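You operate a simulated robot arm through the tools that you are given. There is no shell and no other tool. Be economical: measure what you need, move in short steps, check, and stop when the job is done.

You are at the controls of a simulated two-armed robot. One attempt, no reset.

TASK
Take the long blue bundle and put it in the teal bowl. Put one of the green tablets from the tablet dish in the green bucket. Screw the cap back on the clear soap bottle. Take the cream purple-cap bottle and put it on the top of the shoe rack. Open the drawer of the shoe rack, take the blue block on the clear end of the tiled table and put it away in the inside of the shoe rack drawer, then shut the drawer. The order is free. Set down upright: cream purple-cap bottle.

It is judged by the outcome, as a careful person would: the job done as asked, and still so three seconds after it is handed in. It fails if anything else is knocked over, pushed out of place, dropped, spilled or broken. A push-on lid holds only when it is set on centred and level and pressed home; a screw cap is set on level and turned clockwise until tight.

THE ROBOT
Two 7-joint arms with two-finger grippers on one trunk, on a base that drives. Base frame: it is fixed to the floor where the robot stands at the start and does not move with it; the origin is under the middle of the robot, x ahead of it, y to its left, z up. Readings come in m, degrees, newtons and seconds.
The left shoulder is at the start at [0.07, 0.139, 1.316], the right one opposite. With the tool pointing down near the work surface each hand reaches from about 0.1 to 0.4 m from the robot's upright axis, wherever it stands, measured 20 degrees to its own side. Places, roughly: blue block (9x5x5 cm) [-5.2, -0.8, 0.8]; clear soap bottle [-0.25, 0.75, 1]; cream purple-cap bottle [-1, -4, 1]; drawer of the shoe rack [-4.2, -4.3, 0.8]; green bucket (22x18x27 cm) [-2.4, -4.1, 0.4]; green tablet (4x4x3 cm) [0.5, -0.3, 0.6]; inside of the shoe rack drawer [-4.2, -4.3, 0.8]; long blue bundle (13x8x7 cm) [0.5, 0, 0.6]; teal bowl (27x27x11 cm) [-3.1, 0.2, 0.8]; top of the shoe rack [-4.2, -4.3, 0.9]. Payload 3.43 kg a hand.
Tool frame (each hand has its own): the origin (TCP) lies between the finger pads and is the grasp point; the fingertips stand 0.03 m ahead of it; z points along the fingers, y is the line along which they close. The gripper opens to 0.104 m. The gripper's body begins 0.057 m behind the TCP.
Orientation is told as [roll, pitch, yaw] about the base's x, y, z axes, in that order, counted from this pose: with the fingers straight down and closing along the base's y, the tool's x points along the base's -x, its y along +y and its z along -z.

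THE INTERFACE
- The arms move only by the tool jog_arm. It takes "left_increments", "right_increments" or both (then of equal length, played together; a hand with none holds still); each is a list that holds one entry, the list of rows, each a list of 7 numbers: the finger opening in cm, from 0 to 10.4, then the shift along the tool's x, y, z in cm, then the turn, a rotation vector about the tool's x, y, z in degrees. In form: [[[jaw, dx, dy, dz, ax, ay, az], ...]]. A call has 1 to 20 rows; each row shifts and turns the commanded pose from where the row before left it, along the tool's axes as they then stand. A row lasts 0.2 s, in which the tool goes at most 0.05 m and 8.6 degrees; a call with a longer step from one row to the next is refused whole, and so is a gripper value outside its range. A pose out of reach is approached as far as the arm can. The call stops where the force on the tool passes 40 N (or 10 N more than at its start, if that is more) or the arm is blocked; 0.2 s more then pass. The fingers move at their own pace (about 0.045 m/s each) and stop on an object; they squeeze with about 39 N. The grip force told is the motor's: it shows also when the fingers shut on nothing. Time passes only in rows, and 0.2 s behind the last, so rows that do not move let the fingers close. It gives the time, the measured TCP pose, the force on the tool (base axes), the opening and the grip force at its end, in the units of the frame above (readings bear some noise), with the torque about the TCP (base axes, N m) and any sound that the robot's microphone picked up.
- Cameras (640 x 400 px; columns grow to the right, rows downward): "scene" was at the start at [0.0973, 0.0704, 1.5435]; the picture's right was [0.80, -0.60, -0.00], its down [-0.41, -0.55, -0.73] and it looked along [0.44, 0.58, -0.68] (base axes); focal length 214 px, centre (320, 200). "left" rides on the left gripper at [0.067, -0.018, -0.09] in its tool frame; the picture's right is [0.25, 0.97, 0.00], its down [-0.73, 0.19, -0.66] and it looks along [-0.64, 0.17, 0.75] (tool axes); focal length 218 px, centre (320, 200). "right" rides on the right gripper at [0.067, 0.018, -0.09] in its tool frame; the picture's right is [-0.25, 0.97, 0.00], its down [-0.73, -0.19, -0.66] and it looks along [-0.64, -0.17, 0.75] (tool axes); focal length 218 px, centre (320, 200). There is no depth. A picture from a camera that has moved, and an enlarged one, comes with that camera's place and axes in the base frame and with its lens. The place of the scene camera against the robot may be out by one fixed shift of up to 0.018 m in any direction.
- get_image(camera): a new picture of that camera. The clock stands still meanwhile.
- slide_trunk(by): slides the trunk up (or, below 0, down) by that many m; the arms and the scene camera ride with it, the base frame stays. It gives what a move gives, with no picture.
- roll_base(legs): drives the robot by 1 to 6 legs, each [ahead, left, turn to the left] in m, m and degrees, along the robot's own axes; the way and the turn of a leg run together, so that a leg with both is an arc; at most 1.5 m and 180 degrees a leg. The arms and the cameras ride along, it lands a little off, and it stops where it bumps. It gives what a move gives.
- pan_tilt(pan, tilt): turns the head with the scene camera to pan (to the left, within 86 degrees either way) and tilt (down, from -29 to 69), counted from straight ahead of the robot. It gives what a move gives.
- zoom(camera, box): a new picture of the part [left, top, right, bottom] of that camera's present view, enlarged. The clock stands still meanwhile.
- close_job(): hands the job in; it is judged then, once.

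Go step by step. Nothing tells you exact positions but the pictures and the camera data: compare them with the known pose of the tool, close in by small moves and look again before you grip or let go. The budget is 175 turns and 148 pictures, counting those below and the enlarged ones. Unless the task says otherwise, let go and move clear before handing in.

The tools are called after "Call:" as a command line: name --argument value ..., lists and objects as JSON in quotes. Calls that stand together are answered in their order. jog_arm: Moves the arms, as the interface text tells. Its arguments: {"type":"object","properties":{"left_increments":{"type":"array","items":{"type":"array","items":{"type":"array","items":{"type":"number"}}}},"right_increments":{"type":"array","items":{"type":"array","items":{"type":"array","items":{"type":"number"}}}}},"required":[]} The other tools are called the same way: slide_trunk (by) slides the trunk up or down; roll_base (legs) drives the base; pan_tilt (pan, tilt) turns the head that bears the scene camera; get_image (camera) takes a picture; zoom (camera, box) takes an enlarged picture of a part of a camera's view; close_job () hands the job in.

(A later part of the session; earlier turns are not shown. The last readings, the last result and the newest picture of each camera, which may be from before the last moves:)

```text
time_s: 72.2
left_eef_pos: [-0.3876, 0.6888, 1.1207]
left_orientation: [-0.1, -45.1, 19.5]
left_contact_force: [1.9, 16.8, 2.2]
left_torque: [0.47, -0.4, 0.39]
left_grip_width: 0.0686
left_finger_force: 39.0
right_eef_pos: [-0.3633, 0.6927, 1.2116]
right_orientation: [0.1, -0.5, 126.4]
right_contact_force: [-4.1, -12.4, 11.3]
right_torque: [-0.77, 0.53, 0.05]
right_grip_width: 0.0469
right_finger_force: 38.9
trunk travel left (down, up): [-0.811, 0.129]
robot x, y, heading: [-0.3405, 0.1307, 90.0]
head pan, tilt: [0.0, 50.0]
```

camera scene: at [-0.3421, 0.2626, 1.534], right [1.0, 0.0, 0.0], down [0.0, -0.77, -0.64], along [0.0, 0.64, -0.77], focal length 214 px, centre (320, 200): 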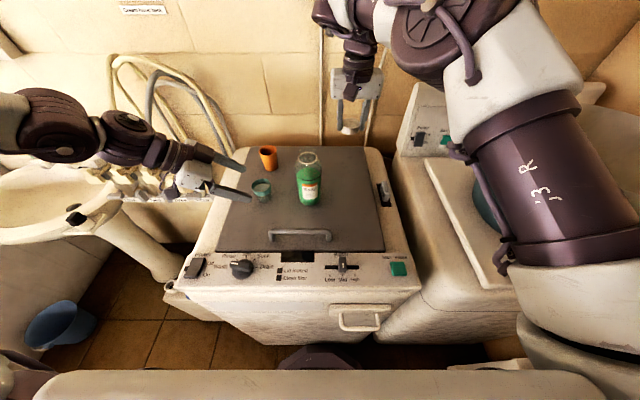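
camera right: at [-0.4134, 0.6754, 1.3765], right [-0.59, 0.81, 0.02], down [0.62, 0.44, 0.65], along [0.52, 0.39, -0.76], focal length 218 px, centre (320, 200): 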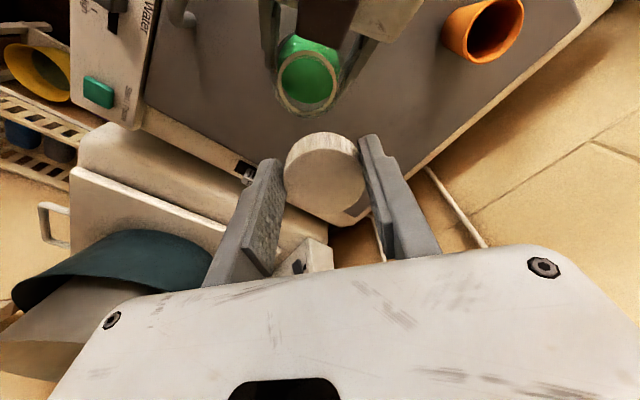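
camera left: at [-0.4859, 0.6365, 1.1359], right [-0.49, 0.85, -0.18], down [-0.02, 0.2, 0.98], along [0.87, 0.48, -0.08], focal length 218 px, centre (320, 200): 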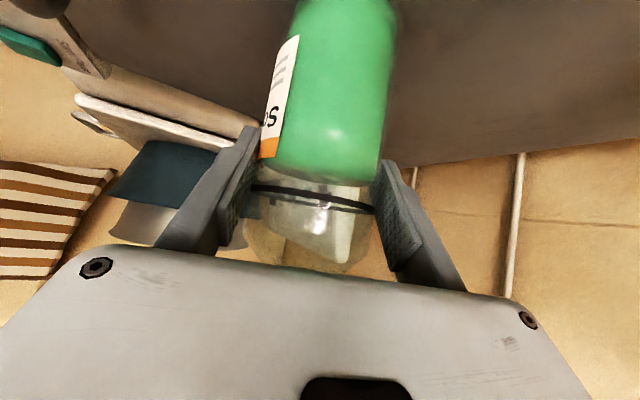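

Call:
jog_arm --right_increments '[[[3, 0.16, 0.18, 0, 0, 0, 0], [5.4, 0, 0, -0.15, 0, 0, 0], [5.6, 0, 0, 0, 0, 0, 0], [5.6, 0, 0, -1.5, 0, 0, 0], [5.6, 0, 0, -1.5, 0, 0, 0], [6, -0.5, 0, 0, 0, 0, 0], [6, 0, 0, 0, 0, 0, -8.4], [6, 0, 0, 0, 0, 0, -8.4], [6, 0, 0, 0, 0, 0, -8.4], [6, 0, 0, 0, 0, 0, -8.4], [6, 0, 0, 0, 0, 0, -8.4], [6, 0, 0, 0, 0, 0, -8.4], [6, 0, 0, 0, 0, 0, -8.4], [6, 0, 0, 0, 0, 0, -8.4], [6, 0, 0, 0, 0, 0, -8.4], [6, 0, 0, 0, 0, 0, -8.4], [6, 0, 0, 0, 0, 0, -8.4], [6, 0, 0, 0, 0, 0, 0]]]'

Call:
zoom --camera "right" --box '[270, 70, 370, 220]'

Call:
zoom --camera "scene" --box '[284, 115, 332, 175]'

```text
time_s: 76.0
left_eef_pos: [-0.3882, 0.6877, 1.1212]
left_orientation: [0.0, -45.2, 19.5]
left_contact_force: [0.5, -1.7, 4.9]
left_torque: [-0.05, -0.34, -0.07]
left_grip_width: 0.0683
left_finger_force: 38.9
right_eef_pos: [-0.3664, 0.6915, 1.2425]
right_orientation: [-0.7, -0.2, -141.1]
right_contact_force: [-0.1, -0.3, -0.4]
right_torque: [0.0, 0.01, -0.02]
right_grip_width: 0.0599
right_finger_force: 0.1
trunk travel left (down, up): [-0.811, 0.129]
robot x, y, heading: [-0.3398, 0.133, 89.8]
head pan, tilt: [0.0, 50.0]
```

```text
2.67 times, centred on (320, 145) of right
camera zoom: at [-0.3036, 0.7222, 1.331], right [0.41, -0.91, -0.01], down [-0.68, -0.31, 0.66], along [-0.6, -0.26, -0.75], focal length 582 px, centre (320, 347)
```

zoom: 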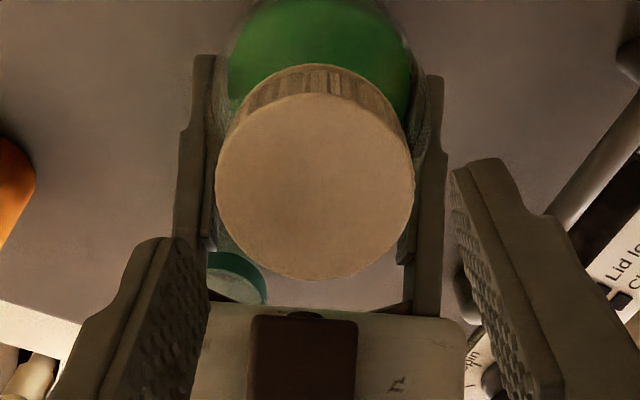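

```text
6.67 times, centred on (308, 145) of scene
camera zoom: at [-0.3421, 0.2614, 1.5341], right [1.0, 0.0, 0.0], down [0.0, -0.77, -0.64], along [0.0, 0.64, -0.77], focal length 1430 px, centre (400, 567)
```

zoom: 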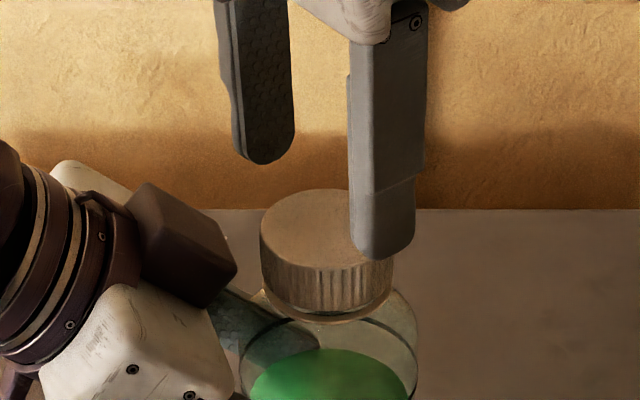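

The cap has moved down toward the collar. Next stroke, this time with a 3 mm sideways re-centring.

Call:
jog_arm --right_increments '[[[6, 0.7, -0.3, 0, 0, 0, 0], [6, 0, 0, 1.5, 0, 0, 0], [6, 0, 0, 1.6, 0, 0, 0], [3, 0, 0, 0, 0, 0, 0], [3, 0, 0, 0, 0, 0, 0], [3, 0, 0, 0, 0, 0, 0]]]'

```text
time_s: 77.4
left_eef_pos: [-0.3876, 0.69, 1.1214]
left_orientation: [0.0, -45.0, 19.6]
left_contact_force: [-7.9, 6.5, 8.7]
left_torque: [-0.45, -0.81, 0.19]
left_grip_width: 0.0681
left_finger_force: 39.2
right_eef_pos: [-0.3634, 0.7, 1.2107]
right_orientation: [-0.5, 0.0, -141.2]
right_contact_force: [8.7, -7.5, -5.8]
right_torque: [-0.22, -0.28, 0.09]
right_grip_width: 0.0468
right_finger_force: 38.8
trunk travel left (down, up): [-0.811, 0.129]
robot x, y, heading: [-0.3396, 0.1345, 90.1]
head pan, tilt: [0.0, 50.0]
```

Call:
jog_arm --right_increments '[[[3, 0, 0.17, 0.1, 0, 0, 0], [3, 0, 0, 0, 0, 0, 8.4], [3, 0, 0, 0.02, 0, 0, 8.4], [3, 0, 0, 0.02, 0, 0, 8.4], [3, 0, 0, 0.02, 0, 0, 8.4], [3, 0, 0, 0.02, 0, 0, 8.4], [3, 0, 0, 0, 0, 0, 0]]]'

```text
time_s: 79.0
left_eef_pos: [-0.3871, 0.6893, 1.1196]
left_orientation: [0.1, -45.1, 19.6]
left_contact_force: [-9.8, 25.3, 1.3]
left_torque: [-1.09, -0.36, 0.54]
left_grip_width: 0.0683
left_finger_force: 39.0
right_eef_pos: [-0.3633, 0.6983, 1.2098]
right_orientation: [-0.2, -0.5, 176.6]
right_contact_force: [10.7, -25.8, 2.1]
right_torque: [-1.23, -0.63, 0.18]
right_grip_width: 0.0467
right_finger_force: 38.8
trunk travel left (down, up): [-0.811, 0.129]
robot x, y, heading: [-0.3387, 0.1313, 89.7]
head pan, tilt: [0.0, 50.0]
```

The forces show the cap axis is ~8 mm off the TCP along tool x; I relieve and continue turning with that compensation.

Call:
jog_arm --right_increments '[[[3, 0.15, 0.42, 0, 0, 0, 0], [3, -0.01, 0.117, 0.02, 0, 0, 8.4], [3, -0.01, 0.117, 0.02, 0, 0, 8.4], [3, -0.01, 0.117, 0.02, 0, 0, 8.4], [3, -0.01, 0.117, 0.02, 0, 0, 8.4], [3, -0.01, 0.117, 0.02, 0, 0, 8.4], [3, -0.01, 0.117, 0.02, 0, 0, 8.4], [3, 0, 0, 0, 0, 0, 0]]]'

```text
time_s: 80.8
left_eef_pos: [-0.3875, 0.6872, 1.1201]
left_orientation: [-0.2, -45.0, 19.4]
left_contact_force: [-14.1, -8.1, 5.6]
left_torque: [0.95, -0.83, -0.05]
left_grip_width: 0.0683
left_finger_force: 39.2
right_eef_pos: [-0.3656, 0.6898, 1.2084]
right_orientation: [0.0, -0.6, 126.1]
right_contact_force: [13.5, 9.7, 1.8]
right_torque: [0.18, -0.78, -0.07]
right_grip_width: 0.0469
right_finger_force: 39.0
trunk travel left (down, up): [-0.811, 0.129]
robot x, y, heading: [-0.3368, 0.1308, 90.2]
head pan, tilt: [0.0, 50.0]
```

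Descending steadily. I do a full release–rewind–regrip cycle, now centred on the axis (-0.3685, 0.695).

Call:
jog_arm --right_increments '[[[5.4, 0, 0, -0.1, 0, 0, 0], [5.8, 0, 0, 0, 0, 0, 0], [5.8, 0, 0, -1.5, 0, 0, 0], [5.8, 0, 0, -1.5, 0, 0, 0], [6, -0.58, -0.05, 0, 0, 0, 0], [6, 0, 0, 0, 0, 0, -8.4], [6, 0, 0, 0, 0, 0, -8.4], [6, 0, 0, 0, 0, 0, -8.4], [6, 0, 0, 0, 0, 0, -8.4], [6, 0, 0, 0, 0, 0, -8.4], [6, 0, 0, 0, 0, 0, -8.4], [6, 0, 0, 0, 0, 0, -8.4], [6, 0, 0, 0, 0, 0, -8.4], [6, 0, 0, 0, 0, 0, -8.4], [6, 0, 0, 0, 0, 0, -8.4], [6, 0, 0, 0, 0, 0, -8.4], [6, 0, 0, 1.5, 0, 0, 0], [6, 0, 0, 1.4, 0, 0, 0], [4, 0, 0, 0, 0, 0, 0], [4, 0, 0, 0, 0, 0, 0]]]'

Call:
jog_arm --right_increments '[[[3, 0, 0, 0, 0, 0, 0], [3, 0, 0, 0.05, 0, 0, 8.4], [3, 0, 0, 0.02, 0, 0, 8.4], [3, 0, 0, 0.02, 0, 0, 8.4], [3, 0, 0, 0.02, 0, 0, 8.4], [3, 0, 0, 0.02, 0, 0, 8.4], [3, 0, 0, 0, 0, 0, 0]]]'

```text
time_s: 85.0
left_eef_pos: [-0.3873, 0.6897, 1.1211]
left_orientation: [0.0, -44.9, 19.6]
left_contact_force: [2.2, -3.0, 1.0]
left_torque: [0.27, 0.18, -0.1]
left_grip_width: 0.0683
left_finger_force: 39.1
right_eef_pos: [-0.3685, 0.6947, 1.2106]
right_orientation: [-0.7, -0.1, -141.2]
right_contact_force: [-2.4, 3.4, -2.7]
right_torque: [0.11, 0.07, 0.01]
right_grip_width: 0.0472
right_finger_force: 35.5
trunk travel left (down, up): [-0.811, 0.129]
robot x, y, heading: [-0.3427, 0.1316, 89.9]
head pan, tilt: [0.0, 50.0]
```

```text
time_s: 86.6
left_eef_pos: [-0.3875, 0.6885, 1.1214]
left_orientation: [-0.2, -45.1, 19.5]
left_contact_force: [4.8, -6.8, 1.7]
left_torque: [0.74, 0.4, -1.24]
left_grip_width: 0.0685
left_finger_force: 38.5
right_eef_pos: [-0.368, 0.6957, 1.2088]
right_orientation: [-0.4, -0.5, 176.6]
right_contact_force: [-5.7, 7.5, 1.1]
right_torque: [0.15, 0.07, 1.1]
right_grip_width: 0.0465
right_finger_force: 38.9
trunk travel left (down, up): [-0.811, 0.129]
robot x, y, heading: [-0.341, 0.1275, 90.2]
head pan, tilt: [0.0, 50.0]
```

Now centred with small side forces and 1.1 N·m of resisting torque — it is tightening. A little more turn to confirm tight.

Call:
jog_arm --right_increments '[[[3, 0, 0, 0, 0, 0, 8.4], [3, 0, 0, 0, 0, 0, 8.4], [3, 0, 0, 0, 0, 0, 8.4], [3, 0, 0, 0, 0, 0, 0]]]'

Call:
zoom --camera "scene" --box '[284, 115, 332, 175]'

```text
time_s: 87.6
left_eef_pos: [-0.387, 0.6884, 1.119]
left_orientation: [-0.3, -45.0, 19.6]
left_contact_force: [-0.3, -15.8, 0.2]
left_torque: [1.08, 0.01, -1.37]
left_grip_width: 0.0686
left_finger_force: 38.5
right_eef_pos: [-0.3684, 0.6949, 1.2075]
right_orientation: [-0.2, -0.6, 151.4]
right_contact_force: [0.0, 16.3, 0.7]
right_torque: [0.32, -0.04, 1.03]
right_grip_width: 0.0465
right_finger_force: 39.2
trunk travel left (down, up): [-0.811, 0.129]
robot x, y, heading: [-0.3365, 0.1295, 89.8]
head pan, tilt: [0.0, 50.0]
```

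```text
6.67 times, centred on (308, 145) of scene
camera zoom: at [-0.3422, 0.2624, 1.534], right [1.0, 0.0, 0.0], down [0.0, -0.77, -0.64], along [0.0, 0.64, -0.77], focal length 1430 px, centre (400, 567)
```

zoom: 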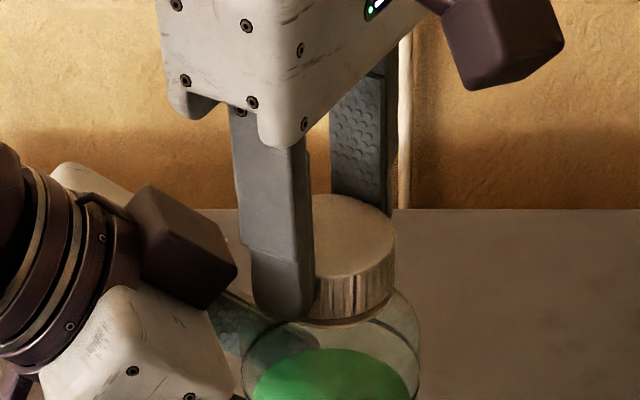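

Torque plateaus at ~1.05 N·m (the grip slips), and the cap is on the collar: tight. I release with the right and lift away.

Call:
jog_arm --right_increments '[[[5.4, 0, 0, 0, 0, 0, 0], [6.4, 0, 0, 0, 0, 0, 0], [6.4, 0, 0, -2, 0, 0, 0], [6.4, 0, 0, -3, 0, 0, 0], [6.4, 0, 0, -1, 0, 0, 0], [6.4, 4, 0, 0, 0, 0, 0], [6.4, 4, 0, 0, 0, 0, 0], [6.4, 0, 0, 0, 0, 0, 0]]]'

Call:
jog_arm --left_increments '[[[7.2, 0, 0, 0, 0, 0, 0], [8.2, 0, 0, 0, 0, 0, 0], [9.4, 0, 0, 0, 0, 0, 0], [9.8, 0, 0, 0, 0, 0, 0], [9.8, 0, 0, -1.5, 0, 0, 0], [9.8, 0, 0, -3, 0, 0, 0], [9.8, 0, 0, -4, 0, 0, 0], [9.8, 0, 0, -4, 0, 0, 0], [9.8, 0, 0, -4, 0, 0, 0]]]'

Call:
get_image --camera "scene"

```text
time_s: 89.4
left_eef_pos: [-0.389, 0.6883, 1.12]
left_orientation: [-0.1, -45.2, 19.7]
left_contact_force: [-0.3, -0.2, -1.2]
left_torque: [-0.07, -0.02, -0.02]
left_grip_width: 0.0684
left_finger_force: 39.2
right_eef_pos: [-0.2998, 0.6576, 1.2674]
right_orientation: [-0.2, -0.4, 151.7]
right_contact_force: [-0.6, 0.0, -0.3]
right_torque: [-0.02, -0.04, 0.01]
right_grip_width: 0.0638
right_finger_force: 0.0
trunk travel left (down, up): [-0.811, 0.129]
robot x, y, heading: [-0.3412, 0.1314, 90.1]
head pan, tilt: [0.0, 50.0]
```

```text
time_s: 91.4
left_eef_pos: [-0.4979, 0.6475, 1.2378]
left_orientation: [-0.1, -45.2, 19.6]
left_contact_force: [-0.2, 1.0, -0.1]
left_torque: [0.0, 0.0, -0.01]
left_grip_width: 0.0982
left_finger_force: 0.1
right_eef_pos: [-0.2982, 0.6551, 1.2669]
right_orientation: [-0.2, -0.6, 151.5]
right_contact_force: [-0.7, -0.9, -0.4]
right_torque: [0.02, -0.01, 0.01]
right_grip_width: 0.0638
right_finger_force: 0.1
trunk travel left (down, up): [-0.811, 0.129]
robot x, y, heading: [-0.3361, 0.1329, 90.0]
head pan, tilt: [0.0, 50.0]
```

```text
84 pictures are left
camera scene: at [-0.3434, 0.2607, 1.5341], right [1.0, 0.0, 0.0], down [0.0, -0.77, -0.64], along [0.0, 0.64, -0.77], focal length 214 px, centre (320, 200)
```

scene: 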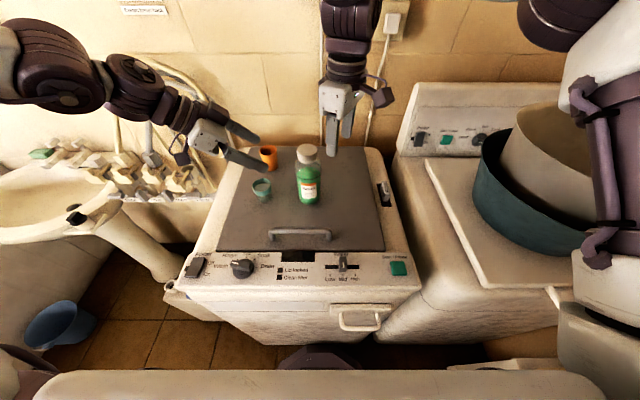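

Bottle is capped and standing. I back off and fold both hands toward a compact, tool-down posture for driving.

Call:
roll_base --legs '[[-0.15, 0, 0]]'

Call:
jog_arm --left_increments '[[[9.8, 0.98, -2.67, -3.4, 0, 0, 0], [9.8, 0.98, -2.67, -3.4, 0, 0, 0], [9.8, 0.98, -2.67, -3.4, 0, 0, 0], [9.8, 0.98, -2.67, -3.4, 0, 0, 0], [9.8, 0.98, -2.67, -3.4, 0, 0, 0], [9.8, 0.98, -2.67, -3.4, 0, 0, 0], [9.8, 0.98, -2.67, -3.4, 0, 0, 0], [9.8, 0, 0, 0, 0, 7.5, 0], [9.8, 0, 0, 0, 0, 7.5, 0], [9.8, 0, 0, 0, 0, 7.5, 0], [9.8, 0, 0, 0, 0, 7.5, 0], [9.8, 0, 0, 0, 0, 7.5, 0], [9.8, 0, 0, 0, 0, 7.5, 0], [9.8, 0, 0, 0, 0, 0, -8.4], [9.8, 0, 0, 0, 0, 0, -8.4], [9.8, 0, 0, 0, 0, 0, -8.4], [9.8, 0, 0, 0, 0, 0, -8.4], [9.8, 0, 0, 0, 0, 0, -8.4], [9.8, 0, 0, 0, 0, 0, -8.4], [9.8, 0, 0, 0, 0, 0, -8.4]]]' --right_increments '[[[6.4, 1.78, 1.47, -1.86, 0, 0, 0], [6.4, 1.78, 1.47, -1.86, 0, 0, 0], [6.4, 1.78, 1.47, -1.86, 0, 0, 0], [6.4, 1.78, 1.47, -1.86, 0, 0, 0], [6.4, 1.78, 1.47, -1.86, 0, 0, 0], [6.4, 1.78, 1.47, -1.86, 0, 0, 0], [6.4, 1.78, 1.47, -1.86, 0, 0, 0], [6.4, 0, 0, 0, 0, 0, 8.5], [6.4, 0, 0, 0, 0, 0, 8.5], [6.4, 0, 0, 0, 0, 0, 8.5], [6.4, 0, 0, 0, 0, 0, 8.5], [6.4, 0, 0, 0, 0, 0, 8.5], [6.4, 0, 0, 0, 0, 0, 8.5], [6.4, 0, 0, 0, 0, 0, 8.5], [6.4, 0, 0, 0, 0, 0, 0], [6.4, 0, 0, 0, 0, 0, 0], [6.4, 0, 0, 0, 0, 0, 0], [6.4, 0, 0, 0, 0, 0, 0], [6.4, 0, 0, 0, 0, 0, 0], [6.4, 0, 0, 0, 0, 0, 0]]]'

```text
time_s: 92.8
left_eef_pos: [-0.4973, 0.5012, 1.2361]
left_orientation: [-0.3, -45.0, 19.7]
left_contact_force: [-0.4, 0.7, 0.0]
left_torque: [-0.02, 0.03, -0.01]
left_grip_width: 0.098
left_finger_force: 0.1
right_eef_pos: [-0.2963, 0.5087, 1.2656]
right_orientation: [0.0, -0.4, 151.5]
right_contact_force: [0.4, 1.0, 0.6]
right_torque: [0.02, 0.03, 0.04]
right_grip_width: 0.0641
right_finger_force: 0.0
trunk travel left (down, up): [-0.811, 0.129]
robot x, y, heading: [-0.3392, -0.0218, 90.0]
head pan, tilt: [0.0, 50.0]
```

```text
time_s: 97.0
left_eef_pos: [-0.6387, 0.2516, 1.3565]
left_orientation: [-0.1, 0.0, 78.4]
left_contact_force: [0.7, 0.0, 0.2]
left_torque: [0.0, 0.01, -0.02]
left_grip_width: 0.0979
left_finger_force: 0.0
right_eef_pos: [-0.2356, 0.3553, 1.3964]
right_orientation: [0.4, -0.5, 92.0]
right_contact_force: [-0.7, -0.7, 0.0]
right_torque: [0.01, 0.03, 0.02]
right_grip_width: 0.0638
right_finger_force: 0.1
trunk travel left (down, up): [-0.811, 0.129]
robot x, y, heading: [-0.3397, -0.0206, 90.1]
head pan, tilt: [0.0, 50.0]
```

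Now turn to face the stand with the bundle and tablets and approach to x≈-0.04.

Call:
roll_base --legs '[[0, 0, -90], [0.28, -0.06, 0]]'

Call:
pan_tilt --pan 0 --tilt 62

Call:
get_image --camera "scene"

```text
time_s: 102.8
left_eef_pos: [0.209, 0.2189, 1.3574]
left_orientation: [0.1, -0.1, -11.8]
left_contact_force: [-0.4, -0.6, 0.2]
left_torque: [0.0, 0.0, -0.05]
left_grip_width: 0.098
left_finger_force: 0.0
right_eef_pos: [0.3102, -0.1843, 1.3965]
right_orientation: [0.4, -0.5, 1.9]
right_contact_force: [0.7, 0.2, -0.4]
right_torque: [0.02, -0.01, 0.0]
right_grip_width: 0.064
right_finger_force: 0.1
trunk travel left (down, up): [-0.811, 0.129]
robot x, y, heading: [-0.0582, -0.085, 0.1]
head pan, tilt: [0.0, 50.0]
```

```text
time_s: 103.5
left_eef_pos: [0.2117, 0.2188, 1.3577]
left_orientation: [-0.2, 0.0, -11.8]
left_contact_force: [0.6, -0.1, 0.6]
left_torque: [0.03, -0.01, -0.03]
left_grip_width: 0.0979
left_finger_force: 0.0
right_eef_pos: [0.3144, -0.186, 1.3964]
right_orientation: [0.4, -0.4, 2.0]
right_contact_force: [0.2, 0.5, 0.0]
right_torque: [-0.01, -0.03, 0.02]
right_grip_width: 0.0639
right_finger_force: 0.0
trunk travel left (down, up): [-0.811, 0.129]
robot x, y, heading: [-0.0629, -0.0787, 0.0]
head pan, tilt: [0.0, 62.0]
```

```text
83 pictures are left
camera scene: at [0.0525, -0.0774, 1.5191], right [0.0, -1.0, 0.0], down [-0.88, 0.0, -0.47], along [0.47, 0.0, -0.88], focal length 214 px, centre (320, 200)
```

scene: 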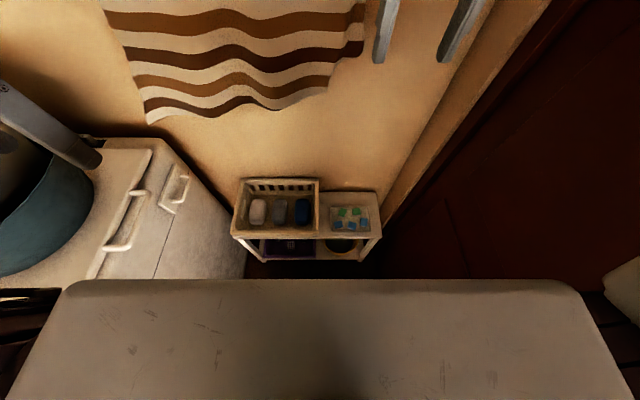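

I check both elbows for clearance before lowering the trunk.

Call:
pan_tilt --pan -75 --tilt 50

Call:
get_image --camera "scene"

Call:
pan_tilt --pan 75 --tilt 50

Call:
get_image --camera "scene"

```text
time_s: 105.0
left_eef_pos: [0.2113, 0.2184, 1.357]
left_orientation: [0.0, -0.1, -11.8]
left_contact_force: [0.0, 0.0, -0.3]
left_torque: [0.01, 0.0, 0.01]
left_grip_width: 0.098
left_finger_force: 0.1
right_eef_pos: [0.3147, -0.1869, 1.3955]
right_orientation: [0.4, -0.5, 1.9]
right_contact_force: [0.5, -0.6, 1.1]
right_torque: [-0.01, -0.01, 0.02]
right_grip_width: 0.0641
right_finger_force: 0.1
trunk travel left (down, up): [-0.811, 0.129]
robot x, y, heading: [-0.0609, -0.0791, -0.4]
head pan, tilt: [-75.0, 50.0]
```

```text
82 pictures are left
camera scene: at [0.0079, -0.1517, 1.5339], right [-0.97, -0.26, 0.0], down [-0.2, 0.74, -0.64], along [0.16, -0.62, -0.77], focal length 214 px, centre (320, 200)
```

scene: 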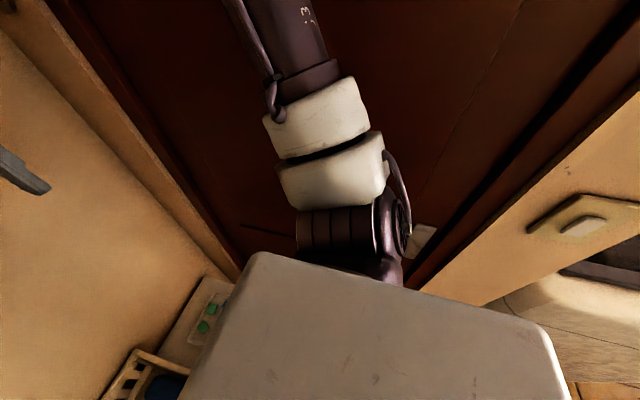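

```text
time_s: 107.3
left_eef_pos: [0.2113, 0.2166, 1.3583]
left_orientation: [0.0, 0.0, -11.8]
left_contact_force: [0.4, -0.1, 0.6]
left_torque: [0.0, -0.03, 0.0]
left_grip_width: 0.0981
left_finger_force: 0.1
right_eef_pos: [0.3143, -0.1858, 1.3969]
right_orientation: [0.4, -0.4, 1.8]
right_contact_force: [1.0, -1.3, -0.2]
right_torque: [0.0, 0.0, 0.0]
right_grip_width: 0.0638
right_finger_force: 0.0
trunk travel left (down, up): [-0.811, 0.129]
robot x, y, heading: [-0.0605, -0.0801, -0.2]
head pan, tilt: [75.0, 50.0]
```

```text
81 pictures are left
camera scene: at [0.0081, -0.0029, 1.534], right [0.97, -0.26, 0.0], down [-0.2, -0.74, -0.64], along [0.17, 0.62, -0.77], focal length 214 px, centre (320, 200)
```

scene: 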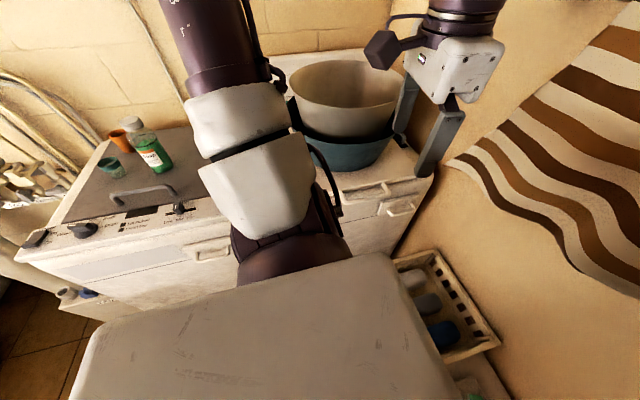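

Both elbows are raised and inside the walls. I lower the trunk partway and look at the left elbow vs the washer.

Call:
slide_trunk --by -0.38

Call:
get_image --camera "scene"

```text
time_s: 111.0
left_eef_pos: [0.2109, 0.2168, 0.9773]
left_orientation: [0.0, 0.1, -11.8]
left_contact_force: [0.3, 0.2, -0.1]
left_torque: [-0.02, 0.01, 0.01]
left_grip_width: 0.098
left_finger_force: 0.1
right_eef_pos: [0.3137, -0.1856, 1.0158]
right_orientation: [0.5, -0.5, 1.9]
right_contact_force: [-0.2, -0.7, -0.2]
right_torque: [-0.02, 0.0, 0.02]
right_grip_width: 0.064
right_finger_force: 0.0
trunk travel left (down, up): [-0.431, 0.509]
robot x, y, heading: [-0.0603, -0.0789, -0.2]
head pan, tilt: [75.0, 50.0]
```

```text
80 pictures are left
camera scene: at [0.008, -0.0029, 1.154], right [0.97, -0.26, 0.0], down [-0.2, -0.74, -0.64], along [0.17, 0.62, -0.77], focal length 214 px, centre (320, 200)
```

scene: 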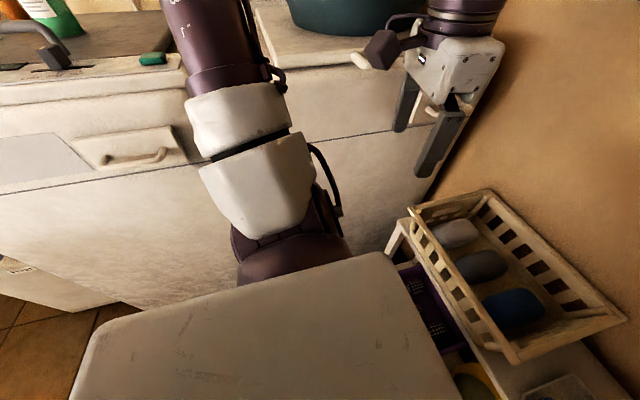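

The height already suits the stand (shoulder ≈0.94). I move the left hand over the blue bundle.

Call:
jog_arm --left_increments '[[[9.8, 0, 0, 0, 0, 0, -5.9], [9.8, 0, 0, 0, 0, 0, -5.9], [9.8, -3.2, -2.66, 2.1, 0, 0, 0], [9.8, -3.2, -2.66, 2.1, 0, 0, 0], [9.8, -3.2, -2.66, 2.1, 0, 0, 0], [9.8, -3.2, -2.66, 2.1, 0, 0, 0], [9.8, -3.2, -2.66, 2.1, 0, 0, 0], [9.8, -3.2, -2.66, 2.1, 0, 0, 0], [9.8, -3.2, -2.66, 2.1, 0, 0, 0], [9.8, -3.2, -2.66, 2.1, 0, 0, 0], [9.8, 0, 0, 0, 0, 0, 0]]]'

Call:
get_image --camera "left"

Call:
get_image --camera "right"

```text
time_s: 113.4
left_eef_pos: [0.4155, 0.1115, 0.8317]
left_orientation: [-0.2, -0.1, 0.0]
left_contact_force: [-0.1, -0.3, 0.9]
left_torque: [0.01, 0.01, -0.01]
left_grip_width: 0.0981
left_finger_force: 0.1
left hand out of reach, approached as far as the arm can: row 7, 8, 9, 10
right_eef_pos: [0.3137, -0.1854, 1.0164]
right_orientation: [0.4, -0.4, 1.9]
right_contact_force: [0.0, 0.0, -0.4]
right_torque: [0.03, 0.01, -0.02]
right_grip_width: 0.0639
right_finger_force: 0.1
trunk travel left (down, up): [-0.431, 0.509]
robot x, y, heading: [-0.0575, -0.085, -0.4]
head pan, tilt: [75.0, 50.0]
```

```text
79 pictures are left
camera left: at [0.3489, 0.0957, 0.9212], right [-0.25, 0.97, 0.0], down [0.73, 0.19, 0.66], along [0.64, 0.16, -0.75], focal length 218 px, centre (320, 200)
```

left: 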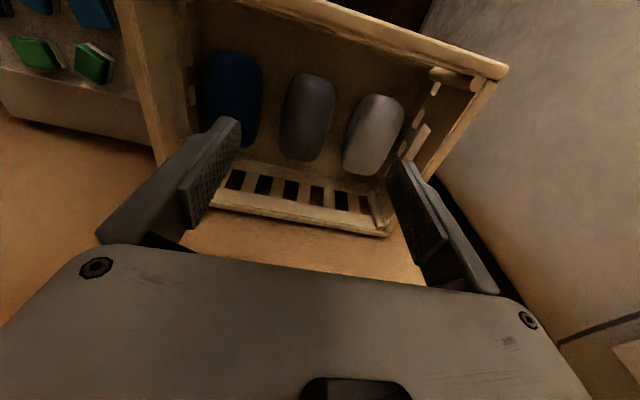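

```text
78 pictures are left
camera right: at [0.2451, -0.1702, 1.1049], right [0.22, 0.98, 0.01], down [0.73, -0.17, 0.66], along [0.65, -0.14, -0.75], focal length 218 px, centre (320, 200)
```

right: 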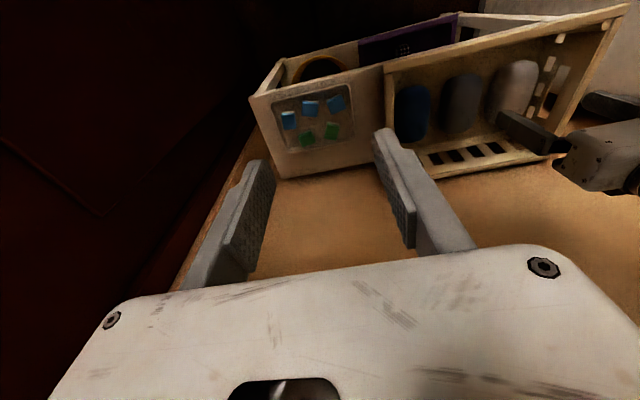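

The arm needs to be lower to extend. I descend while closing in over the blue bundle, staying above the basket walls.

Call:
jog_arm --left_increments '[[[9.2, -0.75, -2.5, 3, 0, 0, 0], [9.2, -0.75, -2.5, 3, 0, 0, 0], [9.2, -1.25, -2.45, 1.5, 0, 0, 0], [9.2, -1.25, -2.45, 1.0, 0, 0, 0], [9.2, 0, 0, 0, 0, 0, 0]]]'

Call:
get_image --camera "left"

```text
time_s: 114.6
left_eef_pos: [0.4132, 0.096, 0.7624]
left_orientation: [-0.3, 0.0, -0.1]
left_contact_force: [0.2, 0.6, 0.5]
left_torque: [-0.01, 0.0, -0.01]
left_grip_width: 0.0918
left_finger_force: 0.0
left hand out of reach, approached as far as the arm can: row 1, 2, 3, 4
right_eef_pos: [0.3131, -0.1875, 1.0171]
right_orientation: [0.4, -0.4, 1.9]
right_contact_force: [-0.1, 1.0, 0.3]
right_torque: [-0.01, -0.03, 0.03]
right_grip_width: 0.0642
right_finger_force: 0.0
trunk travel left (down, up): [-0.431, 0.509]
robot x, y, heading: [-0.063, -0.0786, -0.3]
head pan, tilt: [75.0, 50.0]
```

```text
77 pictures are left
camera left: at [0.3444, 0.0799, 0.8527], right [-0.25, 0.97, 0.0], down [0.73, 0.19, 0.66], along [0.64, 0.16, -0.75], focal length 218 px, centre (320, 200)
```

left: 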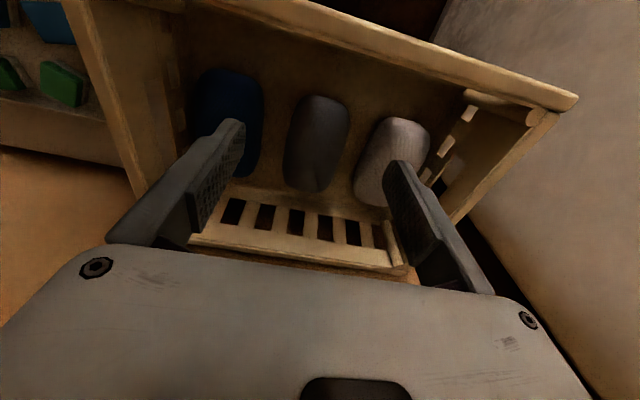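

The left hand cannot go further inward than ~20°. I raise it 5 cm and turn the base 12° right so the bundle comes to its own side.

Call:
jog_arm --left_increments '[[[9.2, 0, 0, -2.5, 0, 0, 0], [9.2, 0, 0, -2.5, 0, 0, 0], [9.2, 0, 0, 0, 0, 0, 0]]]'

Call:
roll_base --legs '[[0, 0, -12]]'

Call:
get_image --camera "left"

```text
time_s: 115.4
left_eef_pos: [0.4078, 0.1001, 0.8127]
left_orientation: [-0.1, 0.0, -0.1]
left_contact_force: [0.5, 0.2, 0.2]
left_torque: [-0.02, 0.01, 0.0]
left_grip_width: 0.092
left_finger_force: 0.1
left hand out of reach, approached as far as the arm can: row 2
right_eef_pos: [0.3142, -0.1864, 1.0162]
right_orientation: [0.3, -0.4, 1.9]
right_contact_force: [-0.4, 0.6, -0.5]
right_torque: [-0.01, 0.02, -0.01]
right_grip_width: 0.064
right_finger_force: 0.1
trunk travel left (down, up): [-0.431, 0.509]
robot x, y, heading: [-0.0587, -0.0829, -0.5]
head pan, tilt: [75.0, 50.0]
```

```text
time_s: 116.8
left_eef_pos: [0.4379, 0.0092, 0.811]
left_orientation: [-0.7, 0.1, -11.8]
left_contact_force: [0.3, 0.2, 0.5]
left_torque: [-0.03, 0.01, -0.03]
left_grip_width: 0.0923
left_finger_force: 0.0
right_eef_pos: [0.2878, -0.2486, 1.0162]
right_orientation: [-0.4, -0.2, -9.4]
right_contact_force: [0.8, 0.0, 0.8]
right_torque: [-0.03, -0.04, 0.0]
right_grip_width: 0.0642
right_finger_force: 0.1
trunk travel left (down, up): [-0.431, 0.509]
robot x, y, heading: [-0.0559, -0.0791, -11.7]
head pan, tilt: [75.0, 50.0]
stopped in leg 1: the robot was blocked; the commanded pose is now the measured one
```

```text
76 pictures are left
camera left: at [0.3697, 0.0073, 0.8997], right [-0.05, 1.0, -0.01], down [0.75, 0.04, 0.65], along [0.65, 0.02, -0.76], focal length 218 px, centre (320, 200)
```

left: 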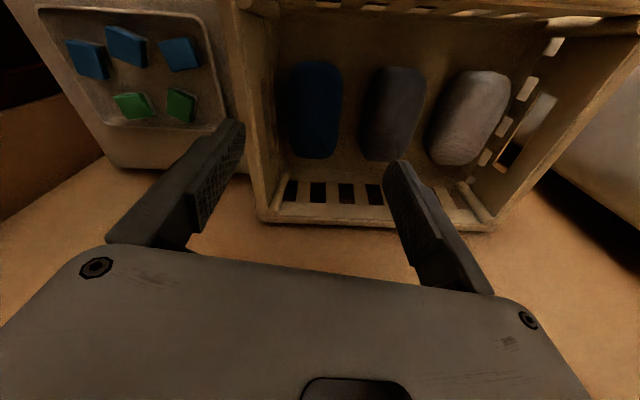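

The bundle is at about (0.467, 0.001), top ≈0.62. I align the hand, centre on it and lower partway.

Call:
jog_arm --left_increments '[[[9.2, 0, 0, 0, 0, 0, -5.9], [9.2, 0, 0, 0, 0, 0, -5.9], [9.2, -2.9, -0.5, 0, 0, 0, 0], [9.2, 0, 0, 4, 0, 0, 0], [9.2, 0, 0, 4, 0, 0, 0], [9.2, 0, 0, 4, 0, 0, 0], [9.2, 0, 0, 0, 0, 0, 0]]]'

Call:
get_image --camera "left"

```text
time_s: 118.4
left_eef_pos: [0.4672, 0.022, 0.7015]
left_orientation: [-1.2, 0.0, -3.1]
left_contact_force: [0.7, 0.7, 0.5]
left_torque: [-0.01, -0.01, 0.0]
left_grip_width: 0.0917
left_finger_force: 0.1
left hand out of reach, approached as far as the arm can: row 2, 3
right_eef_pos: [0.2883, -0.2479, 1.0147]
right_orientation: [-0.6, -0.2, -9.6]
right_contact_force: [-1.8, 0.0, -1.1]
right_torque: [0.02, -0.01, 0.01]
right_grip_width: 0.0642
right_finger_force: 0.1
trunk travel left (down, up): [-0.431, 0.509]
robot x, y, heading: [-0.056, -0.076, -12.5]
head pan, tilt: [75.0, 50.0]
```

```text
75 pictures are left
camera left: at [0.4, 0.0109, 0.791], right [-0.2, 0.98, -0.02], down [0.74, 0.16, 0.65], along [0.64, 0.12, -0.76], focal length 218 px, centre (320, 200)
```

left: 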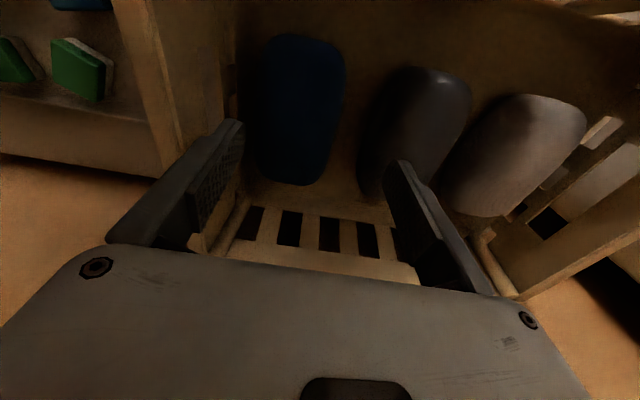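

Call:
jog_arm --left_increments '[[[9.2, 0.3, -0.9, 0, 0, 0, 0], [9.2, 0, -0.9, 1, 0, 0, 0], [9.2, 0, 0, 0, 0, 0, 0]]]'

Call:
get_image --camera "left"

```text
time_s: 119.2
left_eef_pos: [0.4597, 0.0191, 0.7011]
left_orientation: [-1.3, 0.1, -3.1]
left_contact_force: [0.0, 0.8, -0.8]
left_torque: [0.0, 0.04, 0.03]
left_grip_width: 0.0921
left_finger_force: 0.0
left hand out of reach, approached as far as the arm can: row 1, 2
right_eef_pos: [0.2885, -0.2488, 1.0146]
right_orientation: [-0.5, -0.1, -9.6]
right_contact_force: [0.5, 0.3, -0.2]
right_torque: [-0.02, 0.02, 0.0]
right_grip_width: 0.0641
right_finger_force: 0.0
trunk travel left (down, up): [-0.431, 0.509]
robot x, y, heading: [-0.056, -0.0774, -12.1]
head pan, tilt: [75.0, 50.0]
```

```text
74 pictures are left
camera left: at [0.3926, 0.0083, 0.7903], right [-0.2, 0.98, -0.02], down [0.74, 0.16, 0.65], along [0.64, 0.12, -0.76], focal length 218 px, centre (320, 200)
```

left: 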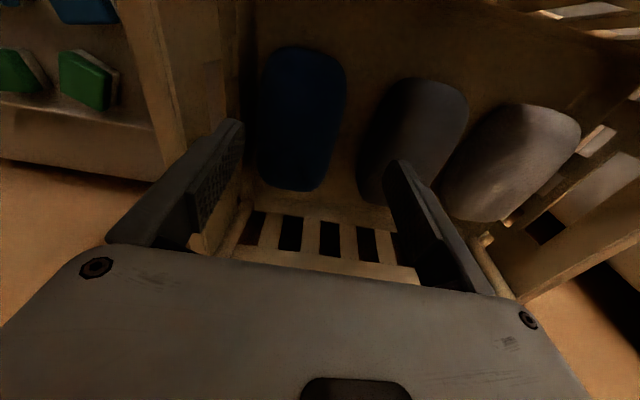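

Allowing the hand its natural −12° yaw should restore reach; I rotate back and shift the remaining 1.5 cm.

Call:
jog_arm --left_increments '[[[8.8, 0, 0, 0, 0, 0, 8.5], [8.8, -0.3, -0.7, 0, 0, 0, 0], [8.8, -0.3, -0.7, 0, 0, 0, 0], [8.8, 0, 0, 0, 0, 0, 0]]]'

Call:
get_image --camera "left"

```text
time_s: 120.2
left_eef_pos: [0.46, 0.0191, 0.7014]
left_orientation: [-1.1, -0.1, -11.7]
left_contact_force: [-0.5, -0.5, 0.3]
left_torque: [-0.01, -0.01, -0.05]
left_grip_width: 0.0878
left_finger_force: 0.0
left hand out of reach, approached as far as the arm can: row 2, 3
right_eef_pos: [0.289, -0.2484, 1.0133]
right_orientation: [-0.6, -0.2, -9.7]
right_contact_force: [-1.0, 0.2, 1.0]
right_torque: [-0.02, -0.02, -0.01]
right_grip_width: 0.0639
right_finger_force: 0.0
trunk travel left (down, up): [-0.431, 0.509]
robot x, y, heading: [-0.0554, -0.0786, -12.1]
head pan, tilt: [75.0, 50.0]
```

```text
73 pictures are left
camera left: at [0.3912, 0.0187, 0.7902], right [-0.05, 1.0, -0.02], down [0.75, 0.05, 0.65], along [0.65, 0.02, -0.76], focal length 218 px, centre (320, 200)
```

left: 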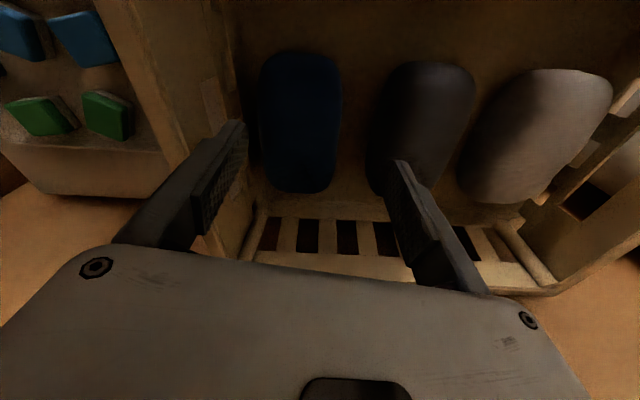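

The left arm won't go further inward. I try strafing the base 2 cm to the right to carry the hand over the bundle.

Call:
jog_arm --left_increments '[[[8.8, 0, 0, -3, 0, 0, 0], [8.8, 0, 0, 0, 0, 0, 0]]]'

Call:
roll_base --legs '[[0, -0.02, 0]]'

Call:
get_image --camera "left"

```text
time_s: 120.8
left_eef_pos: [0.46, 0.0192, 0.7304]
left_orientation: [-1.1, 0.0, -11.5]
left_contact_force: [0.4, 0.7, 0.6]
left_torque: [0.01, 0.01, -0.01]
left_grip_width: 0.0881
left_finger_force: 0.1
right_eef_pos: [0.2881, -0.2483, 1.0153]
right_orientation: [-0.4, -0.2, -9.6]
right_contact_force: [-0.3, -0.8, 0.0]
right_torque: [0.02, -0.04, -0.01]
right_grip_width: 0.0641
right_finger_force: 0.1
trunk travel left (down, up): [-0.431, 0.509]
robot x, y, heading: [-0.0581, -0.081, -11.9]
head pan, tilt: [75.0, 50.0]
```

```text
time_s: 121.7
left_eef_pos: [0.4515, 0.0128, 0.7326]
left_orientation: [-1.3, -0.3, -11.1]
left_contact_force: [-0.8, -0.9, -0.4]
left_torque: [0.0, 0.03, -0.02]
left_grip_width: 0.0882
left_finger_force: 0.1
right_eef_pos: [0.2832, -0.2504, 1.0159]
right_orientation: [-1.7, -0.4, -8.4]
right_contact_force: [0.3, -0.2, 0.1]
right_torque: [-0.03, 0.01, 0.01]
right_grip_width: 0.064
right_finger_force: 0.0
trunk travel left (down, up): [-0.431, 0.509]
robot x, y, heading: [-0.0647, -0.0936, -11.5]
head pan, tilt: [75.0, 50.0]
stopped in leg 1: the robot was blocked; the commanded pose is now the measured one
```

```text
72 pictures are left
camera left: at [0.3833, 0.0111, 0.8217], right [-0.06, 1.0, -0.02], down [0.75, 0.06, 0.66], along [0.66, 0.02, -0.75], focal length 218 px, centre (320, 200)
```

left: 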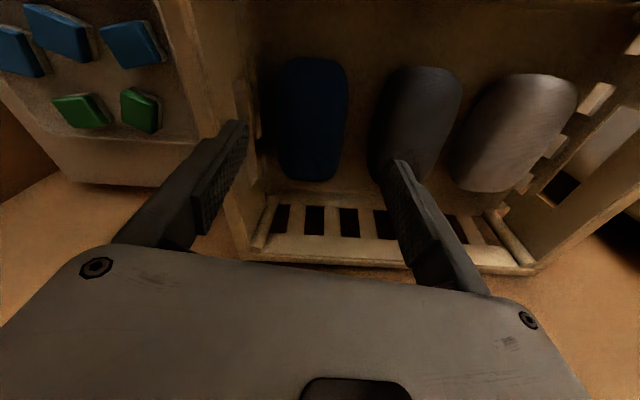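

The right elbow is against the side wall, which blocks me. I extend the right hand toward the tablets, which should pull that elbow in (and is needed anyway).

Call:
jog_arm --right_increments '[[[6.4, -2.72, 0.65, 3.6, 0, 0, 0], [6.4, -2.72, 0.65, 3.6, 0, 0, 0], [6.4, -2.72, 0.65, 3.6, 0, 0, 0], [6.4, -2.72, 0.65, 3.6, 0, 0, 0], [6.4, -2.72, 0.65, 3.6, 0, 0, 0], [6.4, -2.72, 0.65, 3.6, 0, 0, 0], [6.4, 0, 0, 0, 0, 0, 0]]]'

Call:
get_image --camera "right"

```text
time_s: 123.3
left_eef_pos: [0.4531, 0.0003, 0.733]
left_orientation: [-0.5, -0.4, -11.3]
left_contact_force: [-0.3, -0.7, 0.7]
left_torque: [0.0, 0.04, -0.01]
left_grip_width: 0.088
left_finger_force: 0.0
right_eef_pos: [0.4506, -0.2561, 0.7971]
right_orientation: [-0.6, -0.3, -8.9]
right_contact_force: [0.4, -0.1, 0.3]
right_torque: [-0.01, -0.03, 0.01]
right_grip_width: 0.0641
right_finger_force: 0.1
trunk travel left (down, up): [-0.431, 0.509]
robot x, y, heading: [-0.064, -0.0971, -11.8]
head pan, tilt: [75.0, 50.0]
```

```text
71 pictures are left
camera right: at [0.386, -0.2258, 0.8857], right [0.4, 0.92, -0.01], down [0.69, -0.29, 0.66], along [0.6, -0.27, -0.75], focal length 218 px, centre (320, 200)
```

right: 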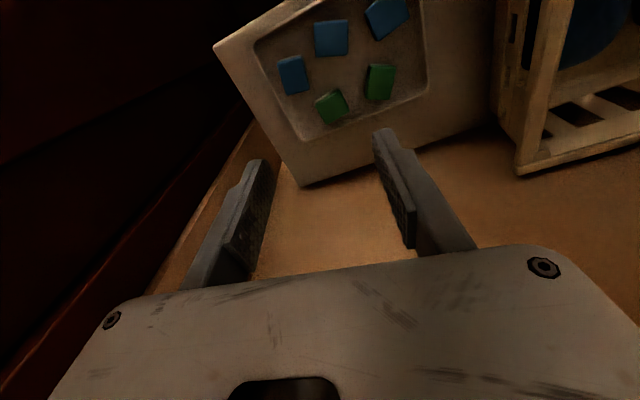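

That freed the base: the left hand is now right over the bundle. I lower it and check.

Call:
jog_arm --left_increments '[[[9.2, -1.0, 0.3, 2, 0, 0, 0], [9.2, 0, 0, 2.5, 0, 0, 0], [9.2, 0, 0, 2.5, 0, 0, 0], [9.2, 0, 0, 0, 0, 0, 0]]]'

Call:
get_image --camera "left"

```text
time_s: 124.3
left_eef_pos: [0.4561, 0.0155, 0.6705]
left_orientation: [-0.7, -0.3, -11.4]
left_contact_force: [-0.1, -0.9, -0.6]
left_torque: [-0.04, -0.01, -0.02]
left_grip_width: 0.092
left_finger_force: 0.1
left hand out of reach, approached as far as the arm can: row 2, 3
right_eef_pos: [0.4504, -0.2552, 0.7964]
right_orientation: [-0.6, -0.2, -8.9]
right_contact_force: [-0.1, -0.5, 0.1]
right_torque: [0.01, 0.02, -0.02]
right_grip_width: 0.0643
right_finger_force: 0.0
trunk travel left (down, up): [-0.431, 0.509]
robot x, y, heading: [-0.062, -0.0975, -11.7]
head pan, tilt: [75.0, 50.0]
```

```text
70 pictures are left
camera left: at [0.3865, 0.0142, 0.7601], right [-0.06, 1.0, -0.01], down [0.75, 0.05, 0.66], along [0.66, 0.03, -0.75], focal length 218 px, centre (320, 200)
```

left: 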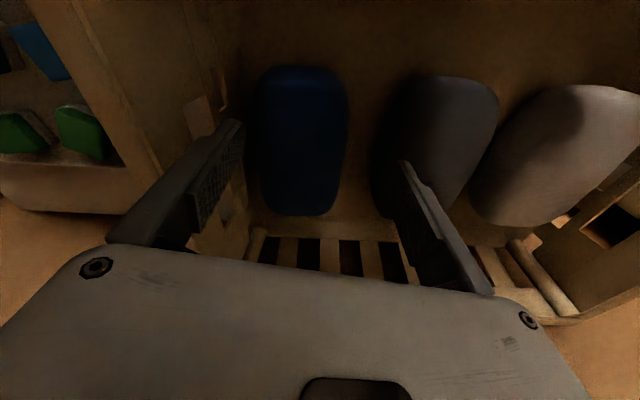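

The arm itself is limited lower down, so I return to the good pose and use the trunk to descend instead.

Call:
jog_arm --left_increments '[[[9.4, 0, -0.3, -3.5, 0, 0, 0], [9.4, 0, -1.0, -3.5, 0, 0, 0], [9.4, -0.2, -0.5, 0, 0, 0, 0], [9.4, 0, 0, 0, 0, 0, 0]]]' --right_increments '[[[6.4, 0, 0, -4, 0, 0, 0], [6.4, 0, 0, -4, 0, 0, 0], [6.4, 0, 0, 0, 0, 0, 0], [6.4, 0, 0, 0, 0, 0, 0]]]'

```text
time_s: 125.3
left_eef_pos: [0.4548, -0.0004, 0.743]
left_orientation: [-0.6, -0.1, -11.2]
left_contact_force: [-0.5, 1.0, 0.6]
left_torque: [0.0, 0.0, 0.02]
left_grip_width: 0.094
left_finger_force: 0.1
right_eef_pos: [0.4496, -0.2551, 0.8771]
right_orientation: [-0.7, -0.1, -8.9]
right_contact_force: [0.3, -0.2, 0.7]
right_torque: [-0.01, -0.02, 0.0]
right_grip_width: 0.0638
right_finger_force: 0.0
trunk travel left (down, up): [-0.431, 0.509]
robot x, y, heading: [-0.061, -0.0949, -12.0]
head pan, tilt: [75.0, 50.0]
```

Call:
slide_trunk --by -0.08

Call:
get_image --camera "left"

```text
time_s: 126.5
left_eef_pos: [0.4545, -0.0008, 0.6621]
left_orientation: [-0.5, -0.2, -11.3]
left_contact_force: [-0.2, 3.4, -1.2]
left_torque: [0.14, -0.01, -0.01]
left_grip_width: 0.0927
left_finger_force: 0.0
right_eef_pos: [0.4509, -0.2555, 0.7968]
right_orientation: [-0.6, -0.2, -8.9]
right_contact_force: [0.5, 0.2, -0.3]
right_torque: [-0.01, 0.02, 0.01]
right_grip_width: 0.0637
right_finger_force: 0.0
trunk travel left (down, up): [-0.351, 0.589]
robot x, y, heading: [-0.0638, -0.0947, -11.7]
head pan, tilt: [75.0, 50.0]
```

```text
69 pictures are left
camera left: at [0.3857, -0.003, 0.7508], right [-0.06, 1.0, -0.01], down [0.75, 0.05, 0.66], along [0.66, 0.03, -0.75], focal length 218 px, centre (320, 200)
```

left: 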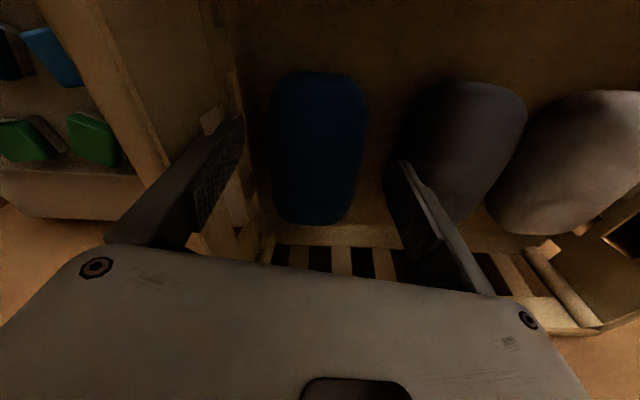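

The right-hand finger just grazes the basket wall; I narrow the jaw and shift 4 mm left, then lower the last 5 cm with the trunk.

Call:
jog_arm --left_increments '[[[8.6, 0, 0.4, 0, 0, 0, 0], [8.4, 0, 0, 0, 0, 0, 0]]]'

Call:
slide_trunk --by -0.05

Call:
get_image --camera "left"

```text
time_s: 127.1
left_eef_pos: [0.4558, 0.0024, 0.6618]
left_orientation: [-0.6, -0.2, -11.3]
left_contact_force: [-0.4, 0.7, 0.3]
left_torque: [0.01, 0.0, -0.01]
left_grip_width: 0.0841
left_finger_force: 0.1
right_eef_pos: [0.4497, -0.2566, 0.7952]
right_orientation: [-0.5, -0.2, -8.9]
right_contact_force: [-0.5, 1.1, 0.6]
right_torque: [-0.02, 0.02, 0.01]
right_grip_width: 0.0636
right_finger_force: 0.0
trunk travel left (down, up): [-0.351, 0.589]
robot x, y, heading: [-0.0648, -0.0944, -11.8]
head pan, tilt: [75.0, 50.0]
```

```text
time_s: 128.0
left_eef_pos: [0.4557, 0.0017, 0.6113]
left_orientation: [-0.6, -0.3, -11.3]
left_contact_force: [-0.2, 0.2, 0.1]
left_torque: [0.04, 0.01, 0.01]
left_grip_width: 0.0838
left_finger_force: 0.1
right_eef_pos: [0.4496, -0.2552, 0.7466]
right_orientation: [-0.5, -0.1, -9.0]
right_contact_force: [0.3, 0.3, 0.1]
right_torque: [-0.04, -0.03, -0.02]
right_grip_width: 0.0639
right_finger_force: 0.0
trunk travel left (down, up): [-0.301, 0.639]
robot x, y, heading: [-0.0627, -0.0947, -11.5]
head pan, tilt: [75.0, 50.0]
```

```text
68 pictures are left
camera left: at [0.3863, 0.0004, 0.7014], right [-0.06, 1.0, -0.01], down [0.75, 0.05, 0.66], along [0.66, 0.03, -0.75], focal length 218 px, centre (320, 200)
```

left: 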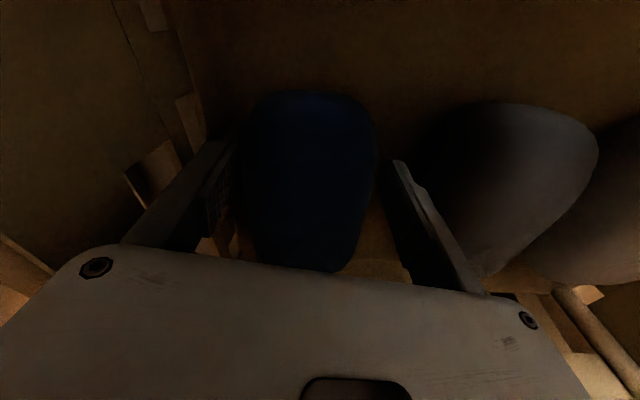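

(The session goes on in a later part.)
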